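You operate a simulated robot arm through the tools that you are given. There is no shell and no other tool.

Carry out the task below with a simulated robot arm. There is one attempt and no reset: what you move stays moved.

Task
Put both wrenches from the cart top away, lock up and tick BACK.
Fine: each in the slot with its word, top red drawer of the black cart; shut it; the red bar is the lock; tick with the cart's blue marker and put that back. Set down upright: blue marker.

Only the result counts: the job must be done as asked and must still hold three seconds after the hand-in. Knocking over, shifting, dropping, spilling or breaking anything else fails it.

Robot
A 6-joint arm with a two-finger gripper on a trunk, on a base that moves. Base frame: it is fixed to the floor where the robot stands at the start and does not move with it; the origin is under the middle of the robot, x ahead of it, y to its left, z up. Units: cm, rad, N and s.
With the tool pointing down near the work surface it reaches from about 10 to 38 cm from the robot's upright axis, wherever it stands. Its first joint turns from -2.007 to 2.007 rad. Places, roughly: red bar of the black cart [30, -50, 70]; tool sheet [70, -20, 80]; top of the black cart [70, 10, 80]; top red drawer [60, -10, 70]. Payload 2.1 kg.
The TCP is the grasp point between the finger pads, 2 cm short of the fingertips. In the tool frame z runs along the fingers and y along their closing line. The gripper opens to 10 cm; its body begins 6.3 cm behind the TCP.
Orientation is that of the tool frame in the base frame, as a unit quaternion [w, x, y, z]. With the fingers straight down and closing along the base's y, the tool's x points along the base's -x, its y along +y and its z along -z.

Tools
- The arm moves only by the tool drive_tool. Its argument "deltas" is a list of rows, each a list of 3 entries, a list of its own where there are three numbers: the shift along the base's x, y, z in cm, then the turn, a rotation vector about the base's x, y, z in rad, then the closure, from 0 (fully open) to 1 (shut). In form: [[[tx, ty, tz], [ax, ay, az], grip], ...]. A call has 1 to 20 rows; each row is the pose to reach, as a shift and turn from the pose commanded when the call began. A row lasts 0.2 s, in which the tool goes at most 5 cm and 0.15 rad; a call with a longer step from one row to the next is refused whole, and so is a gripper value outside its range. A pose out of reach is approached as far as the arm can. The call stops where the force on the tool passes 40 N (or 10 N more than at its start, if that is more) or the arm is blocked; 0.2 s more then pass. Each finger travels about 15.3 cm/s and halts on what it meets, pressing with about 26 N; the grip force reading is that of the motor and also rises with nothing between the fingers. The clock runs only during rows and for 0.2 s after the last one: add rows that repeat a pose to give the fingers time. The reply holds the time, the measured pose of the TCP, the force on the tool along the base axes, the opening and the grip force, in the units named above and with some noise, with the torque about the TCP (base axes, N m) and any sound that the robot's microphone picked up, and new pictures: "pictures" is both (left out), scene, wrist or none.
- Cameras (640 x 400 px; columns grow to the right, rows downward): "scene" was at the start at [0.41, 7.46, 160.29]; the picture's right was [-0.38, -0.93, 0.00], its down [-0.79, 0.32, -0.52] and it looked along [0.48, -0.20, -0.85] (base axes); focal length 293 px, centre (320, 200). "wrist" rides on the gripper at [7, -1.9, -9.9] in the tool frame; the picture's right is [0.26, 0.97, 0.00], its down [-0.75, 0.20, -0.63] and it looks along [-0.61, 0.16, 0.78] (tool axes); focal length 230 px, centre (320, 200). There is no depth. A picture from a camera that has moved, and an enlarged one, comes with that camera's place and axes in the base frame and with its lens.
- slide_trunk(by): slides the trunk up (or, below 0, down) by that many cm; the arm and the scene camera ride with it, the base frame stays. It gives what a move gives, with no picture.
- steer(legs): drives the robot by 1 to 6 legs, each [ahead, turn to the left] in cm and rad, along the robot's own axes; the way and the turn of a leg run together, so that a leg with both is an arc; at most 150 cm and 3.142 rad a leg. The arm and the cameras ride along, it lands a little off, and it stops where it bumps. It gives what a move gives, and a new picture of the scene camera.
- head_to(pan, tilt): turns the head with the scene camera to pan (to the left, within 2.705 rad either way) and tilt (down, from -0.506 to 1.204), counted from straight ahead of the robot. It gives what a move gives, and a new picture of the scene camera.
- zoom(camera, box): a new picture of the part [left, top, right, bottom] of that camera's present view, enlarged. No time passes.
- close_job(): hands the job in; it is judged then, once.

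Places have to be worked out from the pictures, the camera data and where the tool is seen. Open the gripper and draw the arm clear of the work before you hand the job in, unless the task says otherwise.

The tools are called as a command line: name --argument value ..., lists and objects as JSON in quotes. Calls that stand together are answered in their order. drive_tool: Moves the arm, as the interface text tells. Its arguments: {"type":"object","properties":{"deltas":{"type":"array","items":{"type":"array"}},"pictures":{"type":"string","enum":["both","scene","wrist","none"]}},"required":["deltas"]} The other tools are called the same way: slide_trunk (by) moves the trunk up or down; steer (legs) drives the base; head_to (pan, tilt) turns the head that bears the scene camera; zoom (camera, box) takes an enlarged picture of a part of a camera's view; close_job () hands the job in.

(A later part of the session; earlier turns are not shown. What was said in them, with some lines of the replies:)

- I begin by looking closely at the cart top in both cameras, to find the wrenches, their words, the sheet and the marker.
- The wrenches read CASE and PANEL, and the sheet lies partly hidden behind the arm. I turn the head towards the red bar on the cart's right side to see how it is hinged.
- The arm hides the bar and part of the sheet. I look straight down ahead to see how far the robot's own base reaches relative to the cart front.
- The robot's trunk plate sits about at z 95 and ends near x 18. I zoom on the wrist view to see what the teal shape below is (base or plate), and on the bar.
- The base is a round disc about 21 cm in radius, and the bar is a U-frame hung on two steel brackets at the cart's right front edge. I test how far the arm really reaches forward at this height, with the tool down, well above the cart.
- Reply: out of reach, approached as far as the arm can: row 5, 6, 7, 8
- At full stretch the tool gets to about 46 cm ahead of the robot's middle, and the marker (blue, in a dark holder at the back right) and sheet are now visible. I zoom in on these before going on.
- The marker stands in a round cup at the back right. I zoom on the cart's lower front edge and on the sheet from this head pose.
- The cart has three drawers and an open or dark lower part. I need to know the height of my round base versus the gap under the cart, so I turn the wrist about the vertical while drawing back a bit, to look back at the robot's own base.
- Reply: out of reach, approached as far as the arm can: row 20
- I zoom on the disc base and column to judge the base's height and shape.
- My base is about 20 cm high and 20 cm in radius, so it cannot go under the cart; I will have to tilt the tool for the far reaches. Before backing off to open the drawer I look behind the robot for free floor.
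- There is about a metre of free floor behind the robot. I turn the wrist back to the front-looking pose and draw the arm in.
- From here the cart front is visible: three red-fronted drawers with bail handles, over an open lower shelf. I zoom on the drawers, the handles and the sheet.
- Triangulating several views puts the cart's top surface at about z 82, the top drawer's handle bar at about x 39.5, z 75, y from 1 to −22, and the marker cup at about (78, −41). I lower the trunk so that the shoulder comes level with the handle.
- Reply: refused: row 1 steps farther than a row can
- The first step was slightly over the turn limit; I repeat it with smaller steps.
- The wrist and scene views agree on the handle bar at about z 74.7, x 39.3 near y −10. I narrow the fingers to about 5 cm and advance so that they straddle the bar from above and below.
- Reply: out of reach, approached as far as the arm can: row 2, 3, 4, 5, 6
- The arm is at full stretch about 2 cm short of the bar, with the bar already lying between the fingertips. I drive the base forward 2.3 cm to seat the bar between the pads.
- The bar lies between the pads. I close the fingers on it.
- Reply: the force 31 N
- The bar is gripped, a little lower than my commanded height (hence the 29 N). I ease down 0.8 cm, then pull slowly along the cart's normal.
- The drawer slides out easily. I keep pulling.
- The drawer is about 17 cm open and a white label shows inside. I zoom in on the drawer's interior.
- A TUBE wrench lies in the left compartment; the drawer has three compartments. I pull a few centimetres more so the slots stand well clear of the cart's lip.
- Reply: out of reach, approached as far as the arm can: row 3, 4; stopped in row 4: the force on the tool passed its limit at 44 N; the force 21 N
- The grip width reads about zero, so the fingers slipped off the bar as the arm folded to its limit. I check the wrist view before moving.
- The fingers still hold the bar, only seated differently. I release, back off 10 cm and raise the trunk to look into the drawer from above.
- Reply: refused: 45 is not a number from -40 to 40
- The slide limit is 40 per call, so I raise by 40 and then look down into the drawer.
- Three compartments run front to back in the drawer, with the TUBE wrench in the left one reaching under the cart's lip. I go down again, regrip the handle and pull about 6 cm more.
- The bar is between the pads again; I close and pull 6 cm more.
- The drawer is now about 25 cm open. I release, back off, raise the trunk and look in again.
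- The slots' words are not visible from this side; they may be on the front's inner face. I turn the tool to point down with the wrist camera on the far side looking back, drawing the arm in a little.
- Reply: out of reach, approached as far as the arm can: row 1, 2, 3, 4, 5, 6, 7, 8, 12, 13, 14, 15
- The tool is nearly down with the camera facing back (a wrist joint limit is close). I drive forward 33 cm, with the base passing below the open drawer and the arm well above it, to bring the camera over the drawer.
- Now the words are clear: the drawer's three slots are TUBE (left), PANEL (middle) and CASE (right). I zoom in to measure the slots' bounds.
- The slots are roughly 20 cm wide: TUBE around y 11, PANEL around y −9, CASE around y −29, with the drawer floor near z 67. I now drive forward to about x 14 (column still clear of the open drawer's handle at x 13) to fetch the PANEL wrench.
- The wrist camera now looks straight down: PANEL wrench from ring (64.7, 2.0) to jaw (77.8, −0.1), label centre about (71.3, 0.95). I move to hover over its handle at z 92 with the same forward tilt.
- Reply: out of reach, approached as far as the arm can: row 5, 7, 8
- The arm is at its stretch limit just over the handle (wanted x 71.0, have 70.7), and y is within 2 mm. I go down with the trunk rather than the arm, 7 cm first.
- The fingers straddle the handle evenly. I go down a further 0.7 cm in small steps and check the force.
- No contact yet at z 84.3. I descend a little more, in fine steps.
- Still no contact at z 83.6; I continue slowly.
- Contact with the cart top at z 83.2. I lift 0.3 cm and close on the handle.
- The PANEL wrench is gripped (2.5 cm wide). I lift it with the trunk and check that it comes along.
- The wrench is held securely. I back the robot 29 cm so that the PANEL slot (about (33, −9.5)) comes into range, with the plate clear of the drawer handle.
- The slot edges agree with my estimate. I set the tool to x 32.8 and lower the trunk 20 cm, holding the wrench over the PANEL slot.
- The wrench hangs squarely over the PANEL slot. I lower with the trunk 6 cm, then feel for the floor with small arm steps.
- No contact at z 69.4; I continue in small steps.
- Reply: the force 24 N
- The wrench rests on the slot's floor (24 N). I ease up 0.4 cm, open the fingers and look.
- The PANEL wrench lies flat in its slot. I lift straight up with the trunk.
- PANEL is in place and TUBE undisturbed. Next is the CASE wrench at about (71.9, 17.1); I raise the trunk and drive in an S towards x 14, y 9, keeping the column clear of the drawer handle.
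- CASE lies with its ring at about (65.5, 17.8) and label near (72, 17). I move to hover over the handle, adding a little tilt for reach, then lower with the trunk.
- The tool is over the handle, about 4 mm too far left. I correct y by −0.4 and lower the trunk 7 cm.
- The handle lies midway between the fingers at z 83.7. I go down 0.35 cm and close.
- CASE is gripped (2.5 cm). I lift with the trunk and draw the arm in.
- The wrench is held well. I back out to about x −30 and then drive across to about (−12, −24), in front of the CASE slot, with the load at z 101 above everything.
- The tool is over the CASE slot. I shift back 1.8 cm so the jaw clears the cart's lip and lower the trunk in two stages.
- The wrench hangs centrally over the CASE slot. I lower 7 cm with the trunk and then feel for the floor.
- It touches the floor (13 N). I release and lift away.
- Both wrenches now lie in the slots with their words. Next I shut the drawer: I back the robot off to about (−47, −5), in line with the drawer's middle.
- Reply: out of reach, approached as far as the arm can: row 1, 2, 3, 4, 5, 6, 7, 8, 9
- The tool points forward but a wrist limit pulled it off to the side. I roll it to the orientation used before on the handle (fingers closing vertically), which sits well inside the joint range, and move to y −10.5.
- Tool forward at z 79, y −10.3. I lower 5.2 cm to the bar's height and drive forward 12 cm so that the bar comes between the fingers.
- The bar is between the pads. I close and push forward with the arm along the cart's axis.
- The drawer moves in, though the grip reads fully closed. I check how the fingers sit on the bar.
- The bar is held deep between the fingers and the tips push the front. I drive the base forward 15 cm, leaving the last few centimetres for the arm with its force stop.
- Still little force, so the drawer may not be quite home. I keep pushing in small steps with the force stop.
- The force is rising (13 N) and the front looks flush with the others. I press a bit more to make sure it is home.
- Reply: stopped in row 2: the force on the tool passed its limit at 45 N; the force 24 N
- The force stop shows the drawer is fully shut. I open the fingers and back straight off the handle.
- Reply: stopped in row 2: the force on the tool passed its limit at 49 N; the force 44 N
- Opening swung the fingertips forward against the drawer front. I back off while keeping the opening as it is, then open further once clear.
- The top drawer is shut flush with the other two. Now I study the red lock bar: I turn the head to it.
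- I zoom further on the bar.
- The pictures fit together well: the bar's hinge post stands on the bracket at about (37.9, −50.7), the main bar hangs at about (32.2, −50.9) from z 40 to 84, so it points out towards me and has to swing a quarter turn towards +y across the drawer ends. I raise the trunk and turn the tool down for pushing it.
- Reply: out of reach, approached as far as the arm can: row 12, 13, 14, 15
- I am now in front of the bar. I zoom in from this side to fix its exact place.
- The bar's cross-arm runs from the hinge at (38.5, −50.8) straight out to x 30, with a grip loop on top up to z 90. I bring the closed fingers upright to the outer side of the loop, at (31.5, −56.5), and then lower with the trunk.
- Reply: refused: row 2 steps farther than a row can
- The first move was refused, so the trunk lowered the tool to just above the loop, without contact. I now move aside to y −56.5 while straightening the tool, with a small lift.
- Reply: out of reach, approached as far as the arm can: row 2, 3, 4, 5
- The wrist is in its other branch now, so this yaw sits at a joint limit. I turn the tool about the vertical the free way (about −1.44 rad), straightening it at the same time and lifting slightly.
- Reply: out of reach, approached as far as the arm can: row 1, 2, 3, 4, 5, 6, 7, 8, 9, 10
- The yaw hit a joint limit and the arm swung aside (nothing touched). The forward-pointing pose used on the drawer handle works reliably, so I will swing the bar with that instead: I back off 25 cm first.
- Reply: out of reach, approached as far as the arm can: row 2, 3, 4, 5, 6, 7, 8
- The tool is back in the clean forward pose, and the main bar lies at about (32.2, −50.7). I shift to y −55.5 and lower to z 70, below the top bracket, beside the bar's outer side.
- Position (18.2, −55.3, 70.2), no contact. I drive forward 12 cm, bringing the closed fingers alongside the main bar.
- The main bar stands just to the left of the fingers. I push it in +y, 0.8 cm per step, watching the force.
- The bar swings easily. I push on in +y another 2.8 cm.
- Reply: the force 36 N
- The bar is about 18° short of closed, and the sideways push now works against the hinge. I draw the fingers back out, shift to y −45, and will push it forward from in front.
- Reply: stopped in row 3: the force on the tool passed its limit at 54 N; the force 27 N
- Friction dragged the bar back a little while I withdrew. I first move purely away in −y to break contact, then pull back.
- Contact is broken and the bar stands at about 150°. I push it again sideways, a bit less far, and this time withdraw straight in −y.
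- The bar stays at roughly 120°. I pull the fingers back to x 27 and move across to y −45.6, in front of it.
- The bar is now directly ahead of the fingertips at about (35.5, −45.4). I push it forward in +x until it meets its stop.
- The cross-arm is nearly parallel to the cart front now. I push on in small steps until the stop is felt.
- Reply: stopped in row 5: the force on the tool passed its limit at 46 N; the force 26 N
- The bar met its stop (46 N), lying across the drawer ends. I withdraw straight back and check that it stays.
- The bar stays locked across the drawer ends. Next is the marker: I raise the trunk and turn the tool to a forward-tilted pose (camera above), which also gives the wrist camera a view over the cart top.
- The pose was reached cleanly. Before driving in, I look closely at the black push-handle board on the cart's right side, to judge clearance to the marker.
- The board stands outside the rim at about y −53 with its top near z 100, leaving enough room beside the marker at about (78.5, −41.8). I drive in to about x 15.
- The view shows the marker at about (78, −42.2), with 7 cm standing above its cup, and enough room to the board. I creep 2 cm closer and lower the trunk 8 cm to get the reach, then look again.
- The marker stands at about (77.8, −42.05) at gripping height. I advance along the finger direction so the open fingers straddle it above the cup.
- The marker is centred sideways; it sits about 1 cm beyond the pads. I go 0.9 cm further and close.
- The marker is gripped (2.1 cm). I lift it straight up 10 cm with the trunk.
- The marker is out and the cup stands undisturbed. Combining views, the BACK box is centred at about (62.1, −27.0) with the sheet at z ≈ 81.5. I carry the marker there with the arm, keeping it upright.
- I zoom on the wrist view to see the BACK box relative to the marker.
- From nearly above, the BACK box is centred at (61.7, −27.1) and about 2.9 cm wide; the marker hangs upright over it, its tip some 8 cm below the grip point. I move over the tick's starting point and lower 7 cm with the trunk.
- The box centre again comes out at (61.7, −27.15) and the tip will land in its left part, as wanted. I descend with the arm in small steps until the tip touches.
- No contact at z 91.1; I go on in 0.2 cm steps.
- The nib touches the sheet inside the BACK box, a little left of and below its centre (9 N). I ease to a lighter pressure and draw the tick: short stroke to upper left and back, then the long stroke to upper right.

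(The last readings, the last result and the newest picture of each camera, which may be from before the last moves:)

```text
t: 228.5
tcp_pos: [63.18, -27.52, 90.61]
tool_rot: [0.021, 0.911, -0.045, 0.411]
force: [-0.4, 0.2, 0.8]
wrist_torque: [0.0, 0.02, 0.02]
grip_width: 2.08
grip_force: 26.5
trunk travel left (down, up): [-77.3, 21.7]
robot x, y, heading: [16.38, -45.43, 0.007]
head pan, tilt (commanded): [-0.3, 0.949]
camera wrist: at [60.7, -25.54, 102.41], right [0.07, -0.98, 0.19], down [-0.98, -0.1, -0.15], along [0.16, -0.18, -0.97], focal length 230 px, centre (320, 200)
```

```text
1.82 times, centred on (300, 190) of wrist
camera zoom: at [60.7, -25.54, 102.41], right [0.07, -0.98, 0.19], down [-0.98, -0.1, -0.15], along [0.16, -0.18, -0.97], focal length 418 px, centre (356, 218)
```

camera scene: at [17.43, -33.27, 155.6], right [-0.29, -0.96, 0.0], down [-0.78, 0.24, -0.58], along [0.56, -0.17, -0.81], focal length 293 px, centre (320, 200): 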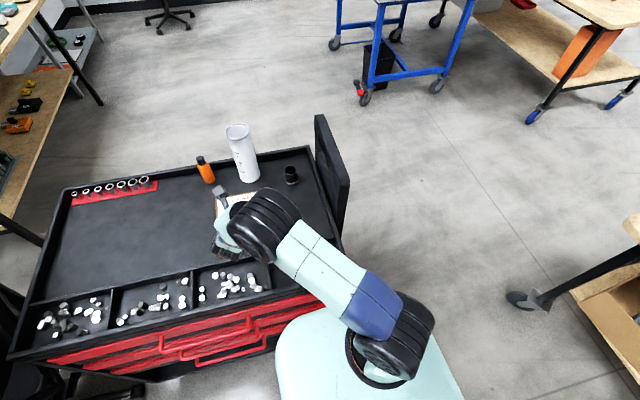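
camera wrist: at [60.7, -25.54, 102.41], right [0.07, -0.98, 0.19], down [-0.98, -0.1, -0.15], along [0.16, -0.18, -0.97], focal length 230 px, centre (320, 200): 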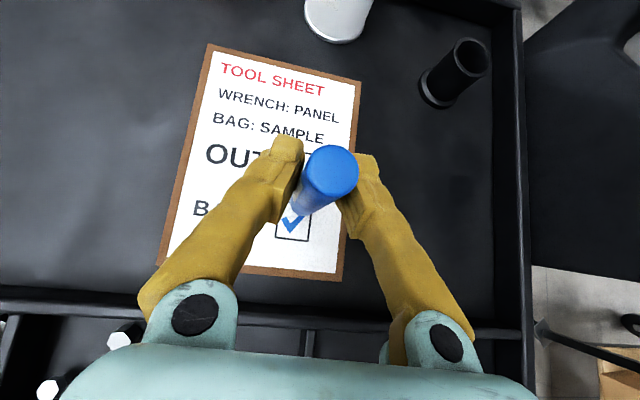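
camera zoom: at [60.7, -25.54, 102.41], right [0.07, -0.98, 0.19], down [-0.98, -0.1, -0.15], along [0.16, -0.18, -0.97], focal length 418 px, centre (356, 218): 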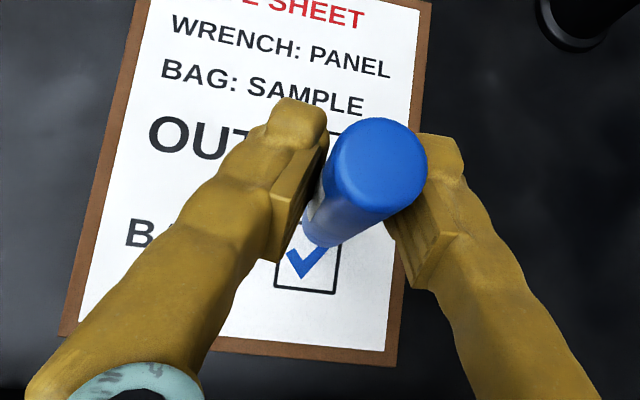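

A clear blue tick stands in the BACK box. I lift the marker off with the trunk and view the result.

slide_trunk --by 10

drive_tool --deltas '[[[2, -2.2, 0], [0, 0, 0], 1], [[4, -4.4, 0], [0, 0, 0], 1], [[6.5, -6.6, 0], [0, 0, 0], 1], [[9, -8.8, 0], [0, 0, 0], 1], [[11.5, -11, 0], [0, 0, 0], 1], [[13.5, -13, 0], [0, 0, 0], 1], [[15, -14.6, 0], [0, 0, 0], 1], [[15, -14.6, 0], [0, 0, 0], 1]]' --pictures "both"

zoom --camera "wrist" --box '[0, 100, 340, 400]'

zoom --camera "scene" --box '[190, 140, 370, 290]'

```text
t: 229.8
tcp_pos: [63.26, -27.71, 100.5]
tool_rot: [0.022, 0.91, -0.045, 0.411]
force: [0.0, 0.9, -0.8]
wrist_torque: [0.02, -0.01, 0.03]
grip_width: 2.05
grip_force: 26.4
trunk travel left (down, up): [-87.3, 11.7]
robot x, y, heading: [16.49, -45.31, 0.003]
head pan, tilt (commanded): [-0.3, 0.949]
```

```text
t: 231.6
tcp_pos: [78.21, -42.07, 100.54]
tool_rot: [0.02, 0.91, -0.045, 0.411]
force: [0.6, 0.3, 0.1]
wrist_torque: [0.0, -0.01, 0.0]
grip_width: 2.06
grip_force: 25.8
trunk travel left (down, up): [-87.3, 11.7]
robot x, y, heading: [16.73, -45.5, 0.008]
head pan, tilt (commanded): [-0.3, 0.949]
camera scene: at [17.4, -33.25, 165.59], right [-0.29, -0.96, 0.0], down [-0.78, 0.24, -0.58], along [0.56, -0.17, -0.81], focal length 293 px, centre (320, 200)
camera wrist: at [75.73, -40.05, 112.4], right [0.08, -0.98, 0.19], down [-0.98, -0.11, -0.15], along [0.16, -0.18, -0.97], focal length 230 px, centre (320, 200)
```

scene: 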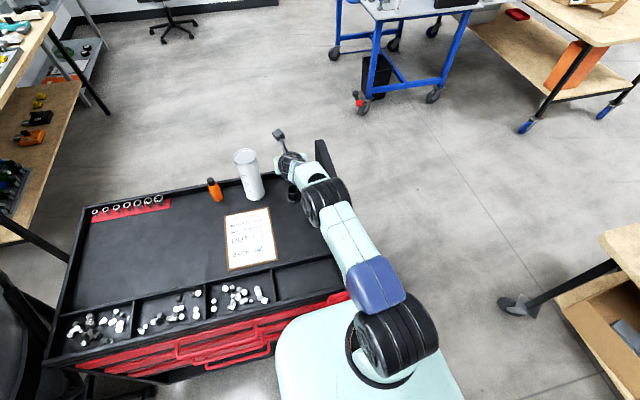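
wrist: 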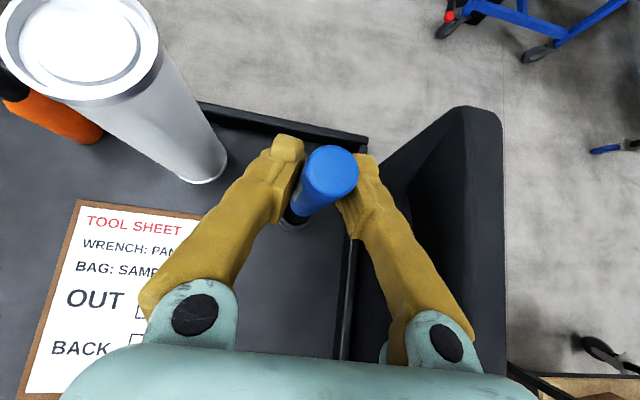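

```text
1.33 times, centred on (170, 250) of wrist
camera zoom: at [75.73, -40.05, 112.4], right [0.08, -0.98, 0.19], down [-0.98, -0.11, -0.15], along [0.16, -0.18, -0.97], focal length 307 px, centre (520, 133)
```

zoom: 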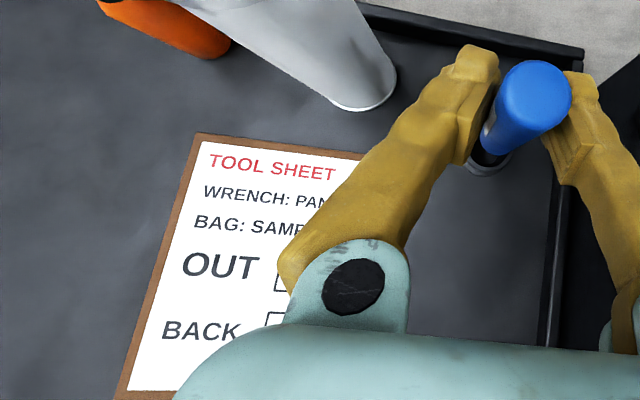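

```text
2.67 times, centred on (280, 215) of scene
camera zoom: at [17.4, -33.25, 165.59], right [-0.29, -0.96, 0.0], down [-0.78, 0.24, -0.58], along [0.56, -0.17, -0.81], focal length 781 px, centre (427, 160)
```

zoom: 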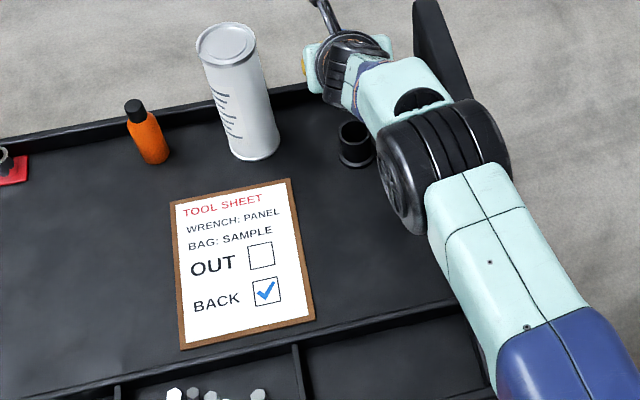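

The tick is exactly in the BACK box. Now the marker goes back: I first raise the arm 6.5 cm and lower the trunk 10 cm, which leaves the last 6 cm of descent to the arm with its force sensing.

drive_tool --deltas '[[[0.05, -0.05, 2.5], [0, 0, 0], 1], [[0.12, -0.1, 5], [0, 0, 0], 1], [[0.12, -0.1, 6.5], [0, 0, 0], 1], [[0.12, -0.1, 6.5], [0, 0, 0], 1]]' --pictures "none"

slide_trunk --by -10

drive_tool --deltas '[[[0, 0, 0], [0, 0, 0], 1]]' --pictures "both"

zoom --camera "wrist" --box '[240, 110, 400, 260]'

```text
t: 232.6
tcp_pos: [78.5, -42.48, 106.82]
tool_rot: [0.02, 0.91, -0.044, 0.412]
force: [0.6, 0.4, -0.7]
wrist_torque: [0.0, -0.01, 0.0]
grip_width: 2.07
grip_force: 25.9
trunk travel left (down, up): [-87.3, 11.7]
robot x, y, heading: [16.51, -45.33, 0.01]
head pan, tilt (commanded): [-0.3, 0.949]
```

```text
t: 233.9
tcp_pos: [78.38, -42.38, 96.8]
tool_rot: [0.022, 0.91, -0.046, 0.41]
force: [-0.6, -0.2, -0.6]
wrist_torque: [-0.02, 0.02, 0.01]
grip_width: 2.06
grip_force: 25.6
trunk travel left (down, up): [-77.3, 21.7]
robot x, y, heading: [15.94, -45.24, 0.004]
head pan, tilt (commanded): [-0.3, 0.949]
```

```text
t: 234.3
tcp_pos: [78.34, -42.39, 96.77]
tool_rot: [0.02, 0.91, -0.044, 0.411]
force: [-0.2, -0.7, -0.5]
wrist_torque: [0.02, -0.01, 0.01]
grip_width: 2.05
grip_force: 25.7
trunk travel left (down, up): [-77.3, 21.7]
robot x, y, heading: [16.16, -45.07, 0.005]
head pan, tilt (commanded): [-0.3, 0.949]
camera scene: at [17.45, -33.29, 155.6], right [-0.29, -0.96, 0.0], down [-0.78, 0.24, -0.58], along [0.56, -0.17, -0.81], focal length 293 px, centre (320, 200)
camera wrist: at [75.89, -40.31, 108.66], right [0.08, -0.98, 0.19], down [-0.98, -0.1, -0.15], along [0.16, -0.18, -0.97], focal length 230 px, centre (320, 200)
```

scene: 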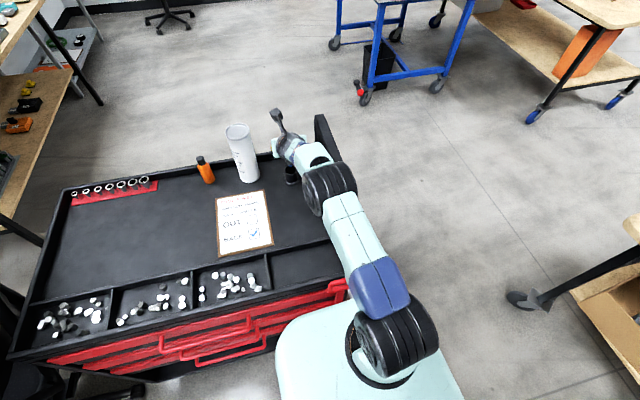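
wrist: 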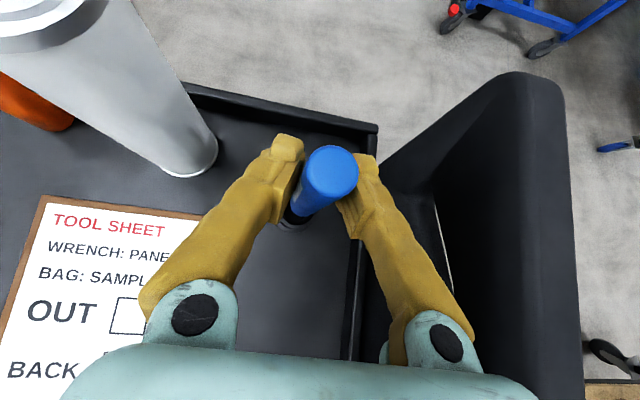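

```text
2.67 times, centred on (320, 185) of wrist
camera zoom: at [75.89, -40.31, 108.66], right [0.08, -0.98, 0.19], down [-0.98, -0.1, -0.15], along [0.16, -0.18, -0.97], focal length 614 px, centre (320, 240)
```

zoom: 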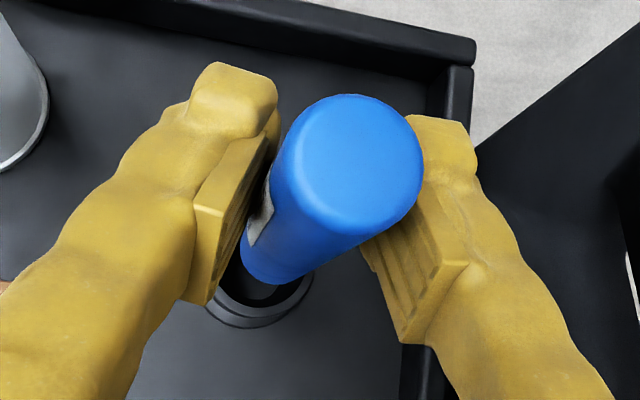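

The marker hangs just above the cup. I zoom in closely to compare its lower end with the cup's rim before lowering.

zoom --camera "wrist" --box '[280, 160, 340, 240]'

zoom --camera "scene" --box '[260, 130, 330, 200]'

```text
5.00 times, centred on (310, 200) of wrist
camera zoom: at [75.89, -40.31, 108.66], right [0.08, -0.98, 0.19], down [-0.98, -0.1, -0.15], along [0.16, -0.18, -0.97], focal length 1150 px, centre (370, 200)
```

zoom: 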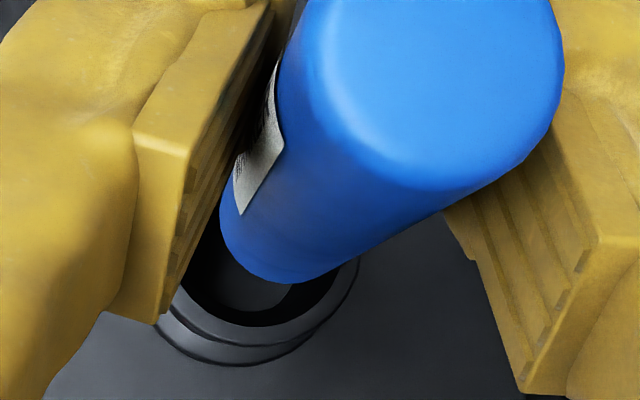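

```text
5.71 times, centred on (295, 165) of scene
camera zoom: at [17.45, -33.29, 155.6], right [-0.29, -0.96, 0.0], down [-0.78, 0.24, -0.58], along [0.56, -0.17, -0.81], focal length 1674 px, centre (463, 400)
```

zoom: 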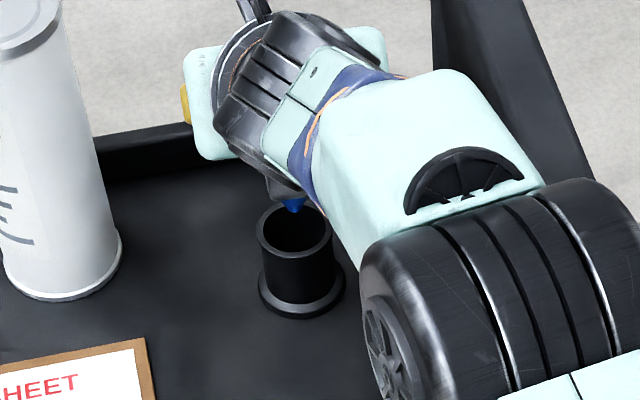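

Both views show the nib over the cup's opening, within a few millimetres of centre; the opening leaves about 7 mm of play. I shift by (+0.2, +0.25) and lower 2 cm, then check.

drive_tool --deltas '[[[0.2, 0.25, 0], [0, 0, 0], 1], [[0.2, 0.25, -0.5], [0, 0, 0], 1], [[0.2, 0.25, -1], [0, 0, 0], 1], [[0.2, 0.25, -1.5], [0, 0, 0], 1], [[0.2, 0.25, -2], [0, 0, 0], 1]]' --pictures "both"

zoom --camera "wrist" --box '[280, 160, 340, 240]'

zoom --camera "scene" --box '[260, 130, 330, 200]'

```text
t: 235.6
tcp_pos: [78.72, -42.26, 94.88]
tool_rot: [0.02, 0.91, -0.044, 0.411]
force: [0.8, 0.0, -0.6]
wrist_torque: [-0.04, -0.01, 0.01]
grip_width: 2.08
grip_force: 25.9
trunk travel left (down, up): [-77.3, 21.7]
robot x, y, heading: [16.19, -45.21, 0.007]
head pan, tilt (commanded): [-0.3, 0.949]
camera scene: at [17.45, -33.29, 155.59], right [-0.29, -0.96, 0.0], down [-0.78, 0.24, -0.58], along [0.56, -0.17, -0.81], focal length 293 px, centre (320, 200)
camera wrist: at [76.13, -40.17, 106.63], right [0.07, -0.98, 0.19], down [-0.98, -0.1, -0.15], along [0.16, -0.18, -0.97], focal length 230 px, centre (320, 200)
```

scene: 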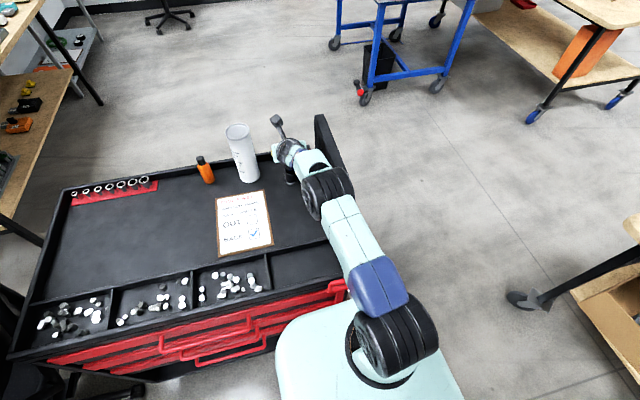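
wrist: 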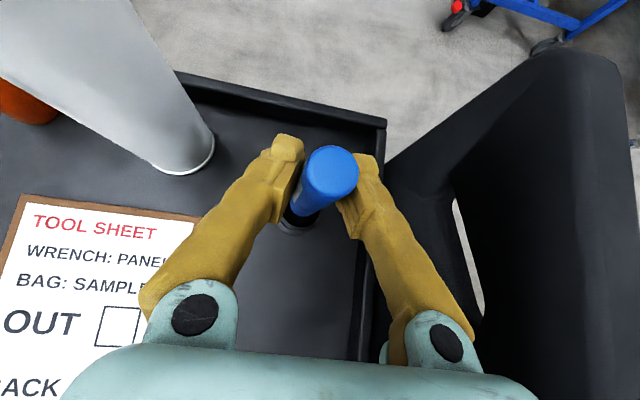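

```text
5.00 times, centred on (310, 200) of wrist
camera zoom: at [76.13, -40.17, 106.63], right [0.07, -0.98, 0.19], down [-0.98, -0.1, -0.15], along [0.16, -0.18, -0.97], focal length 1150 px, centre (370, 200)
```

zoom: 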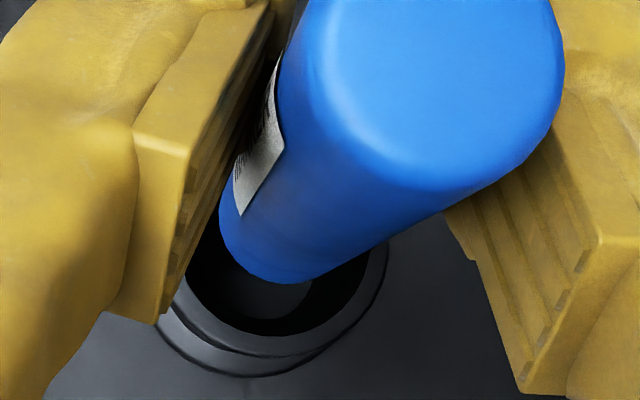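

```text
5.71 times, centred on (295, 165) of scene
camera zoom: at [17.45, -33.29, 155.59], right [-0.29, -0.96, 0.0], down [-0.78, 0.24, -0.58], along [0.56, -0.17, -0.81], focal length 1674 px, centre (463, 400)
```

zoom: 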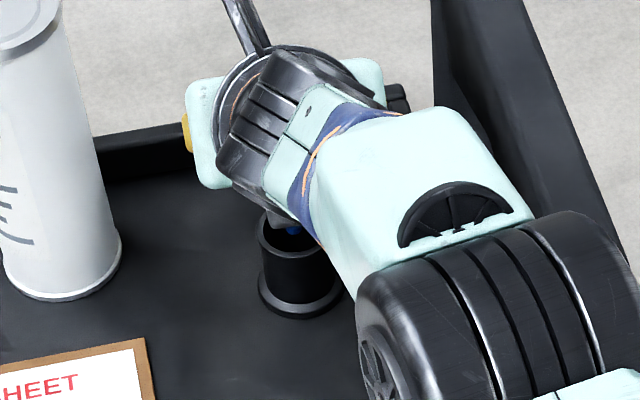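

The nib is inside the cup's mouth and nearly centred. I lower on, with a last small shift of (+0.2, +0.1).

drive_tool --deltas '[[[0.1, 0.05, -0.3], [0, 0, 0], 1], [[0.2, 0.1, -0.8], [0, 0, 0], 1], [[0.2, 0.1, -1.3], [0, 0, 0], 1], [[0.2, 0.1, -1.8], [0, 0, 0], 1], [[0.2, 0.1, -2.3], [0, 0, 0], 1], [[0.2, 0.1, -2.8], [0, 0, 0], 1]]' --pictures "both"

zoom --camera "wrist" --box '[280, 160, 340, 240]'

zoom --camera "scene" --box '[260, 130, 330, 200]'

```text
t: 236.9
tcp_pos: [78.75, -42.24, 92.12]
tool_rot: [0.021, 0.91, -0.045, 0.411]
force: [-8.2, -0.1, 2.7]
wrist_torque: [0.02, 0.56, -0.01]
grip_width: 2.08
grip_force: 25.8
trunk travel left (down, up): [-77.3, 21.7]
robot x, y, heading: [16.18, -44.9, 0.008]
head pan, tilt (commanded): [-0.3, 0.949]
camera scene: at [17.14, -33.31, 155.6], right [-0.29, -0.96, 0.0], down [-0.78, 0.24, -0.58], along [0.56, -0.17, -0.81], focal length 293 px, centre (320, 200)
camera wrist: at [76.13, -40.07, 103.9], right [0.07, -0.98, 0.19], down [-0.98, -0.1, -0.15], along [0.16, -0.18, -0.97], focal length 230 px, centre (320, 200)
```

scene: 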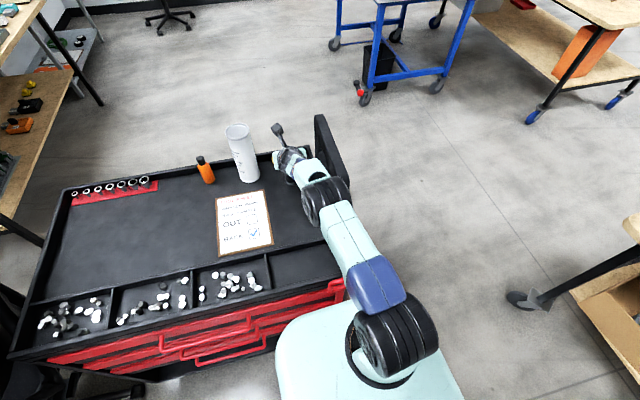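
wrist: 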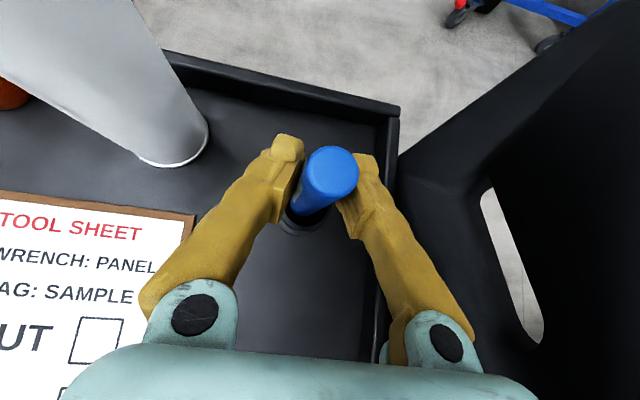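

```text
5.00 times, centred on (310, 200) of wrist
camera zoom: at [76.13, -40.07, 103.9], right [0.07, -0.98, 0.19], down [-0.98, -0.1, -0.15], along [0.16, -0.18, -0.97], focal length 1150 px, centre (370, 200)
```

zoom: 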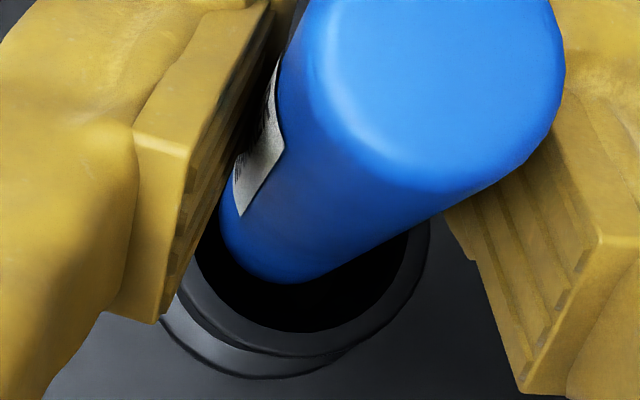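

```text
5.71 times, centred on (295, 165) of scene
camera zoom: at [17.14, -33.31, 155.6], right [-0.29, -0.96, 0.0], down [-0.78, 0.24, -0.58], along [0.56, -0.17, -0.81], focal length 1674 px, centre (463, 400)
```

zoom: 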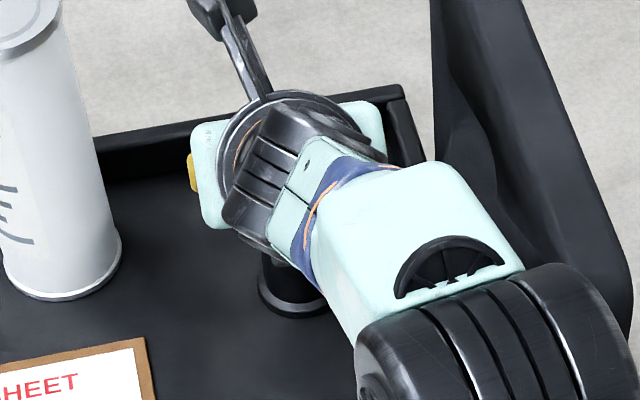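

The marker's lower end is leaning on the cup's far inner wall (−8 N in x). I shift back 0.45 cm in x and 0.1 in y to free it.

drive_tool --deltas '[[[-0.2, -0.05, 0], [0, 0, 0], 1], [[-0.45, -0.1, 0], [0, 0, 0], 1], [[-0.45, -0.1, 0], [0, 0, 0], 1]]' --pictures "none"

```text
t: 237.8
tcp_pos: [78.4, -42.21, 91.78]
tool_rot: [0.021, 0.91, -0.045, 0.411]
force: [0.6, -0.8, -0.7]
wrist_torque: [0.0, -0.01, 0.03]
grip_width: 2.05
grip_force: 26.0
trunk travel left (down, up): [-77.3, 21.7]
robot x, y, heading: [16.22, -44.99, 0.008]
head pan, tilt (commanded): [-0.3, 0.949]
```

Free again, at exactly the x and y where I first gripped it. I lower the last 0.8 cm.

drive_tool --deltas '[[[0, 0, -0.25], [0, 0, 0], 1], [[0, 0, -0.5], [0, 0, 0], 1], [[0, 0, -0.75], [0, 0, 0], 1], [[0, 0, -0.75], [0, 0, 0], 1]]' --pictures "wrist"

zoom --camera "wrist" --box '[280, 160, 340, 240]'

```text
t: 238.8
tcp_pos: [78.42, -42.27, 91.22]
tool_rot: [0.021, 0.91, -0.045, 0.412]
force: [0.1, -0.1, 0.3]
wrist_torque: [0.01, -0.01, 0.0]
grip_width: 2.04
grip_force: 25.9
trunk travel left (down, up): [-77.3, 21.7]
robot x, y, heading: [16.35, -45.07, 0.006]
head pan, tilt (commanded): [-0.3, 0.949]
camera wrist: at [75.87, -40.14, 103.08], right [0.08, -0.98, 0.19], down [-0.98, -0.1, -0.15], along [0.16, -0.18, -0.97], focal length 230 px, centre (320, 200)
```

wrist: 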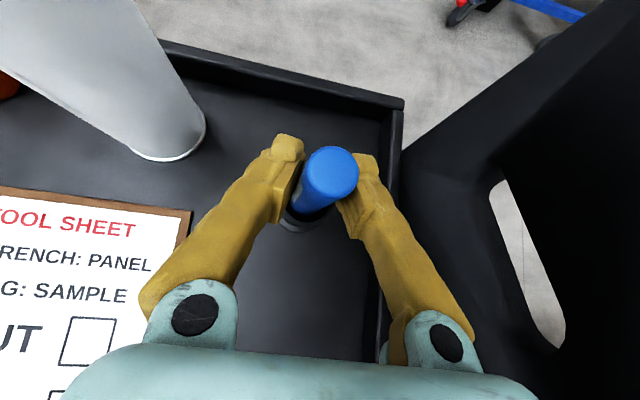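

```text
5.00 times, centred on (310, 200) of wrist
camera zoom: at [75.87, -40.14, 103.08], right [0.08, -0.98, 0.19], down [-0.98, -0.1, -0.15], along [0.16, -0.18, -0.97], focal length 1150 px, centre (370, 200)
```

zoom: 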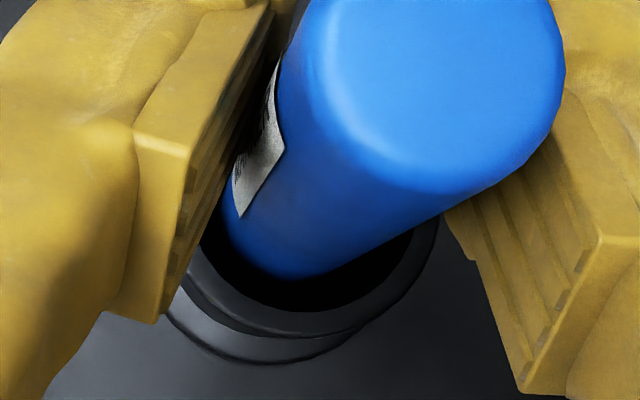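

Now 0.4 cm above the original gripping height, with no contact force. I lower 0.35 cm more and open gently.

drive_tool --deltas '[[[0, 0, -0.2], [0, 0, 0], 1], [[0, 0, -0.35], [0, 0, 0], 1], [[0, 0, -0.35], [0, 0, 0], 1]]' --pictures "none"

```text
t: 239.6
tcp_pos: [78.44, -42.08, 90.98]
tool_rot: [0.021, 0.91, -0.045, 0.411]
force: [1.6, 0.3, 0.2]
wrist_torque: [0.0, -0.02, -0.02]
grip_width: 2.01
grip_force: 25.9
trunk travel left (down, up): [-77.3, 21.7]
robot x, y, heading: [16.29, -45.21, 0.008]
head pan, tilt (commanded): [-0.3, 0.949]
```

No load on the marker. I open the fingers slowly to 6 cm and watch the marker.

drive_tool --deltas '[[[0, 0, 0], [0, 0, 0], 0.78], [[0, 0, 0], [0, 0, 0], 0.7], [[0, 0, 0], [0, 0, 0], 0.6], [[0, 0, 0], [0, 0, 0], 0.45], [[0, 0, 0], [0, 0, 0], 0.4]]' --pictures "wrist"

zoom --camera "wrist" --box '[240, 110, 400, 260]'

```text
t: 240.8
tcp_pos: [78.4, -42.09, 90.97]
tool_rot: [0.021, 0.91, -0.045, 0.411]
force: [0.2, 0.1, -0.9]
wrist_torque: [0.0, 0.0, 0.0]
grip_width: 6.02
grip_force: 0.2
trunk travel left (down, up): [-77.3, 21.7]
robot x, y, heading: [16.77, -45.27, 0.008]
head pan, tilt (commanded): [-0.3, 0.949]
camera wrist: at [75.83, -40.02, 102.8], right [0.08, -0.98, 0.19], down [-0.98, -0.1, -0.15], along [0.16, -0.18, -0.97], focal length 230 px, centre (320, 200)
```

wrist: 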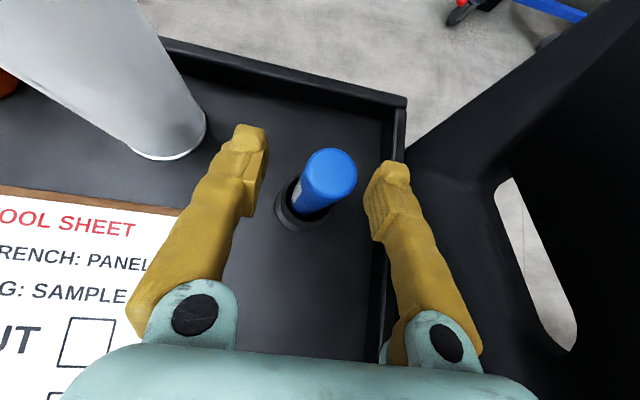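

```text
2.67 times, centred on (320, 185) of wrist
camera zoom: at [75.83, -40.02, 102.8], right [0.08, -0.98, 0.19], down [-0.98, -0.1, -0.15], along [0.16, -0.18, -0.97], focal length 614 px, centre (320, 240)
```

zoom: 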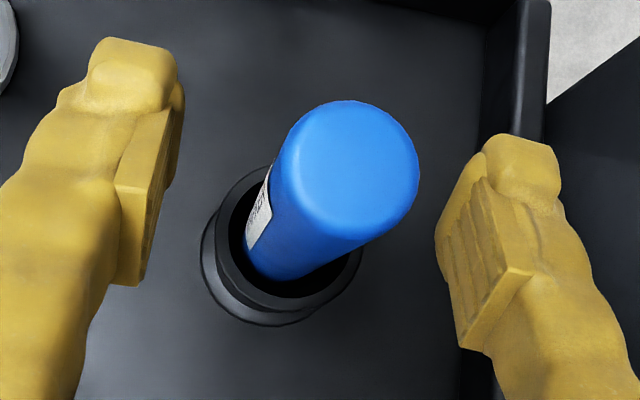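

The marker stands upright in its cup. I withdraw along the finger direction, away from it.

drive_tool --deltas '[[[-1.1, 0.1, 1.0], [0, 0, 0], 0.4], [[-2.6, 0.25, 2.3], [0, 0, 0], 0.4], [[-4.5, 0.45, 4.0], [0, 0, 0], 0.4], [[-7, 0.7, 6.2], [0, 0, 0], 0.4], [[-10, 0.7, 8], [0, 0, 0], 0.4], [[-13, 0.7, 10], [0, 0, 0], 0.4], [[-16, 0.7, 11], [0, 0, 0], 0.4]]' --pictures "both"

zoom --camera "scene" --box '[180, 100, 360, 280]'

```text
t: 242.3
tcp_pos: [62.23, -41.51, 102.14]
tool_rot: [0.02, 0.91, -0.044, 0.412]
force: [0.4, 0.1, 0.6]
wrist_torque: [-0.02, -0.02, 0.04]
grip_width: 6.0
grip_force: 0.0
trunk travel left (down, up): [-77.3, 21.7]
robot x, y, heading: [16.32, -45.22, 0.007]
head pan, tilt (commanded): [-0.3, 0.949]
camera scene: at [17.26, -33.29, 155.59], right [-0.29, -0.96, 0.0], down [-0.78, 0.24, -0.58], along [0.56, -0.17, -0.81], focal length 293 px, centre (320, 200)
camera wrist: at [59.66, -39.38, 113.88], right [0.07, -0.98, 0.19], down [-0.98, -0.1, -0.15], along [0.17, -0.18, -0.97], focal length 230 px, centre (320, 200)
```

scene: 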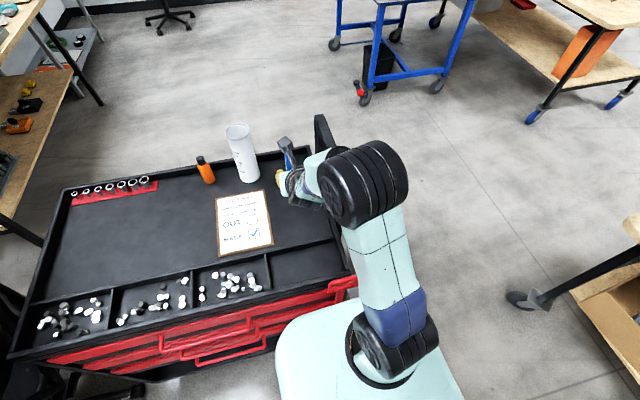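
wrist: 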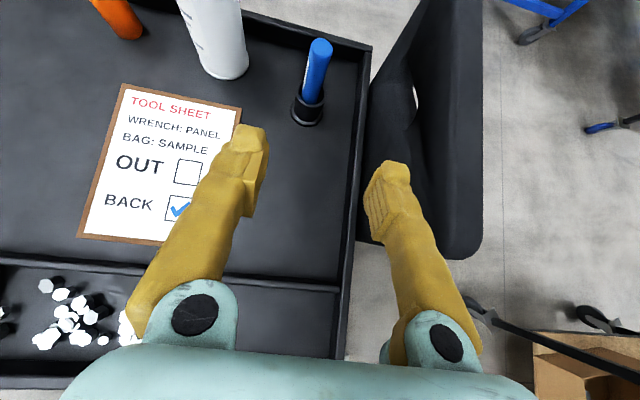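

```text
2.22 times, centred on (270, 190) of scene
camera zoom: at [17.26, -33.29, 155.59], right [-0.29, -0.96, 0.0], down [-0.78, 0.24, -0.58], along [0.56, -0.17, -0.81], focal length 651 px, centre (431, 222)
```

zoom: 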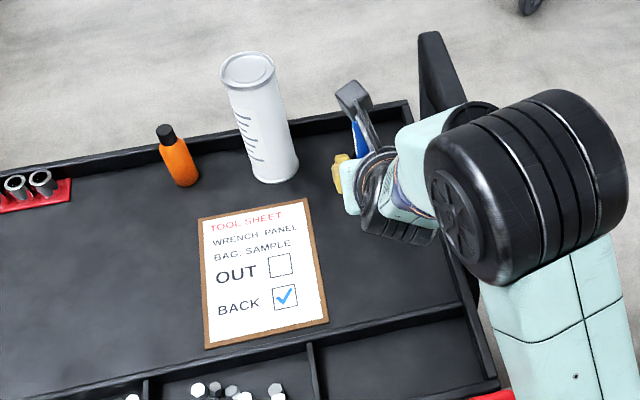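

Marker upright in its cup, tick in the BACK box. I back the robot away with the arm high and check the lock bar and drawers.

steer --legs '[[-48, 0]]'

head_to --pan 0.15 --tilt 0.6

zoom --camera "scene" --box '[160, 120, 480, 320]'

```text
t: 245.2
tcp_pos: [14.98, -41.78, 101.94]
tool_rot: [0.02, 0.911, -0.044, 0.41]
force: [-0.5, -0.1, 0.4]
wrist_torque: [0.02, 0.0, 0.0]
grip_width: 5.99
grip_force: 0.0
trunk travel left (down, up): [-77.3, 21.7]
robot x, y, heading: [-30.81, -45.79, 0.014]
head pan, tilt (commanded): [-0.3, 0.949]
camera scene: at [-29.95, -33.66, 155.59], right [-0.29, -0.96, 0.0], down [-0.78, 0.23, -0.58], along [0.56, -0.17, -0.81], focal length 293 px, centre (320, 200)
```

scene: 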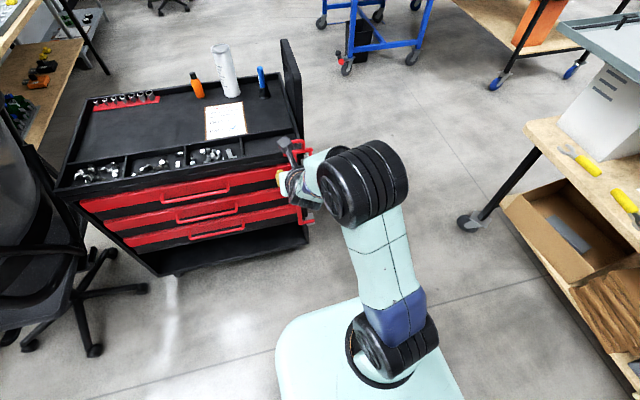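

```text
t: 246.1
tcp_pos: [14.96, -41.74, 101.98]
tool_rot: [0.02, 0.911, -0.043, 0.41]
force: [-0.1, 0.0, -0.5]
wrist_torque: [0.04, -0.02, 0.0]
grip_width: 6.01
grip_force: 0.1
trunk travel left (down, up): [-77.3, 21.7]
robot x, y, heading: [-31.11, -45.47, 0.011]
head pan, tilt (commanded): [0.15, 0.6]
camera scene: at [-28.21, -30.2, 158.43], right [0.16, -0.99, 0.0], down [-0.56, -0.09, -0.82], along [0.81, 0.13, -0.57], focal length 293 px, centre (320, 200)
```

scene: 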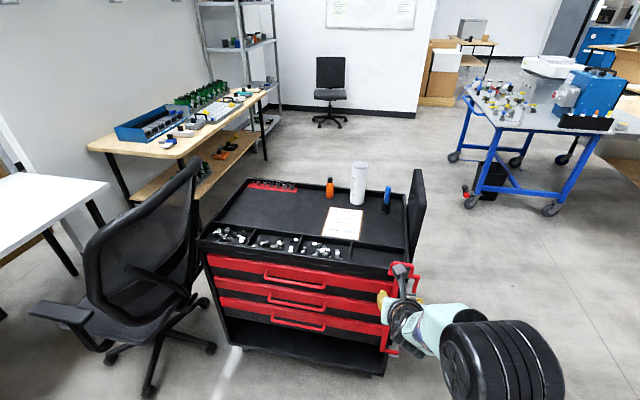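

```text
2.00 times, centred on (320, 220) of scene
camera zoom: at [-28.21, -30.2, 158.43], right [0.16, -0.99, 0.0], down [-0.56, -0.09, -0.82], along [0.81, 0.13, -0.57], focal length 586 px, centre (320, 160)
```

zoom: 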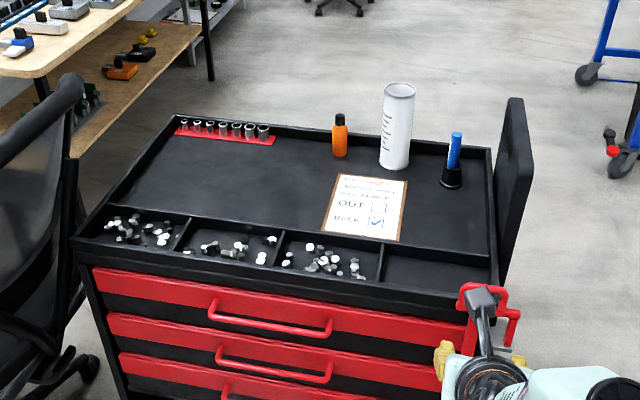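

Everything on top looks right. I back off a bit more to see the lock bar unobstructed.

steer --legs '[[-18, 0]]'

head_to --pan 0.05 --tilt 0.6

zoom --camera "scene" --box '[160, 100, 480, 300]'

zoom --camera "scene" --box '[280, 160, 400, 280]'

```text
t: 247.6
tcp_pos: [-2.21, -41.81, 102.02]
tool_rot: [0.021, 0.911, -0.044, 0.41]
force: [0.7, 0.0, -0.1]
wrist_torque: [0.01, -0.01, 0.02]
grip_width: 5.99
grip_force: 0.1
trunk travel left (down, up): [-77.3, 21.7]
robot x, y, heading: [-48.4, -45.57, 0.009]
head pan, tilt (commanded): [0.15, 0.6]
camera scene: at [-45.42, -30.34, 158.43], right [0.16, -0.99, 0.0], down [-0.56, -0.09, -0.82], along [0.81, 0.13, -0.57], focal length 293 px, centre (320, 200)
```

scene: 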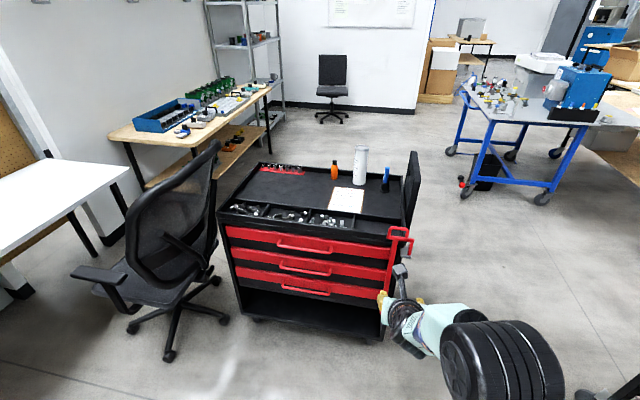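

```text
t: 248.2
tcp_pos: [-2.44, -41.88, 101.93]
tool_rot: [0.02, 0.91, -0.043, 0.411]
force: [-0.1, -0.3, 0.9]
wrist_torque: [0.0, 0.01, 0.0]
grip_width: 6.02
grip_force: 0.1
trunk travel left (down, up): [-77.3, 21.7]
robot x, y, heading: [-48.54, -45.7, 0.012]
head pan, tilt (commanded): [0.051, 0.6]
camera scene: at [-45.53, -31.21, 158.44], right [0.06, -1.0, 0.0], down [-0.56, -0.03, -0.83], along [0.82, 0.05, -0.56], focal length 293 px, centre (320, 200)
```

scene: 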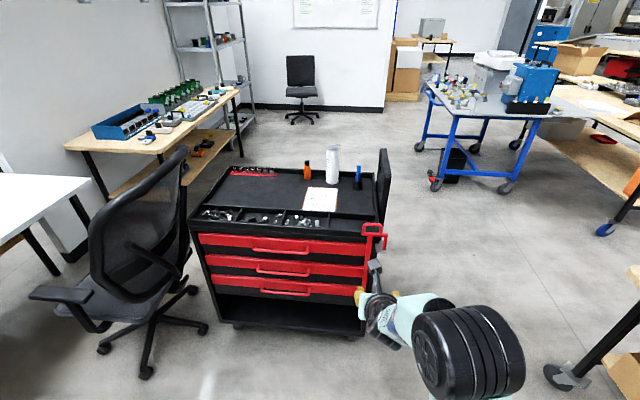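

```text
2.00 times, centred on (320, 200) of scene
camera zoom: at [-45.53, -31.21, 158.44], right [0.06, -1.0, 0.0], down [-0.56, -0.03, -0.83], along [0.82, 0.05, -0.56], focal length 586 px, centre (320, 200)
```

zoom: 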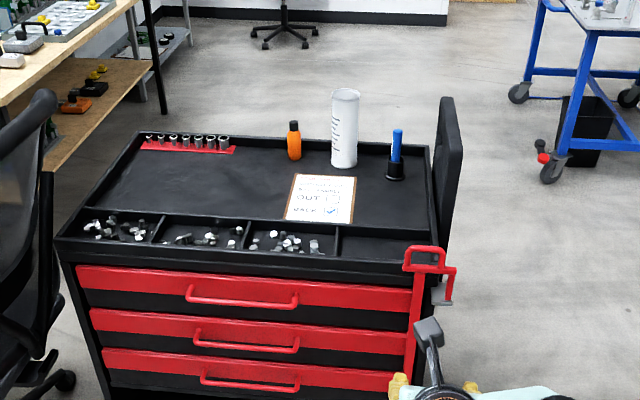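

```text
3.33 times, centred on (340, 220) of scene
camera zoom: at [-45.53, -31.21, 158.44], right [0.06, -1.0, 0.0], down [-0.56, -0.03, -0.83], along [0.82, 0.05, -0.56], focal length 977 px, centre (253, 133)
```

zoom: 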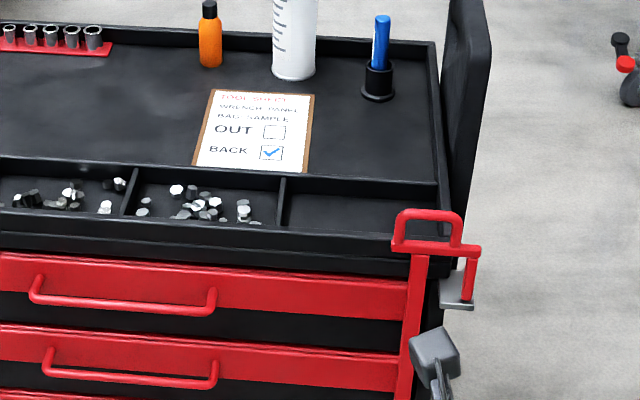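

The drawer is flush, the lock bar lies parallel to the front across the drawer ends, the tick is in BACK and the marker stands upright in its cup. I open the gripper fully, the arm being well clear.

drive_tool --deltas '[[[0, 0, 0], [0, 0, 0], 0.2], [[0, 0, 0], [0, 0, 0], 0], [[0, 0, 0], [0, 0, 0], 0], [[0, 0, 0], [0, 0, 0], 0]]' --pictures "scene"

zoom --camera "scene" --box '[180, 130, 420, 320]'

```text
t: 249.2
tcp_pos: [-2.24, -41.81, 101.91]
tool_rot: [0.02, 0.91, -0.043, 0.411]
force: [1.1, 0.1, 0.1]
wrist_torque: [-0.01, 0.03, 0.0]
grip_width: 9.99
grip_force: 0.1
trunk travel left (down, up): [-77.3, 21.7]
robot x, y, heading: [-48.47, -45.98, 0.011]
head pan, tilt (commanded): [0.051, 0.6]
camera scene: at [-45.47, -31.21, 158.43], right [0.06, -1.0, 0.0], down [-0.56, -0.03, -0.83], along [0.82, 0.05, -0.56], focal length 293 px, centre (320, 200)
```

scene: 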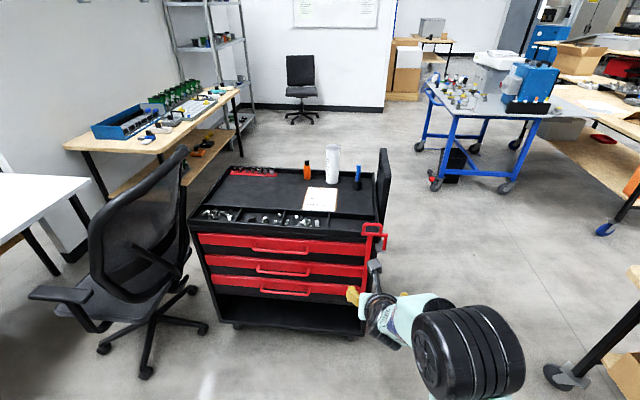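

```text
2.11 times, centred on (300, 225) of scene
camera zoom: at [-45.47, -31.21, 158.43], right [0.06, -1.0, 0.0], down [-0.56, -0.03, -0.83], along [0.82, 0.05, -0.56], focal length 617 px, centre (362, 147)
```

zoom: 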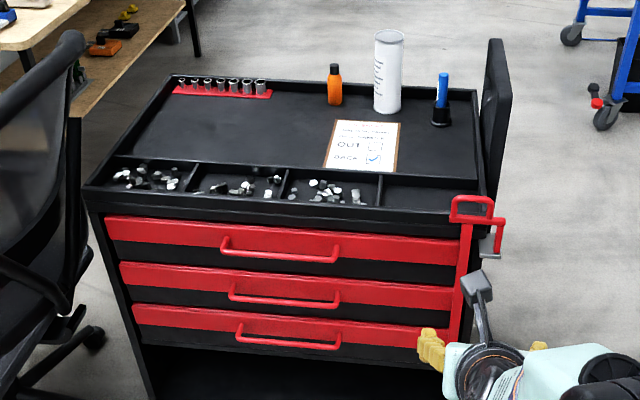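

The final view shows all three drawers flush and the red bar swung across their right ends. BACK is ticked, the blue marker stands upright in its cup, and nothing else has moved. I hand the job in.

close_job

```text
The job is handed in.
```

I handed the job in with every step done. I haven't seen the judge's result.

- **Wrenches:** PANEL and CASE lie flat in the drawer slots with their words. I didn't look inside again after shutting the drawer.
- **Drawer and lock:** The top red drawer is pushed fully shut. The red bar is swung against its stop, across the right ends of the drawers.
- **Tick and marker:** The BACK box has a blue tick, and the marker stands upright in its cup again.
- **Everything else:** In the last pictures nothing else on or around the cart looked moved or knocked over. The gripper is open and the arm is clear of the cart.

Two moments touched things more than planned. The bar slipped back once and I had to push it again. The marker also leaned on the inside of its cup with about 8 N before I straightened it. Neither left anything visibly out of place.
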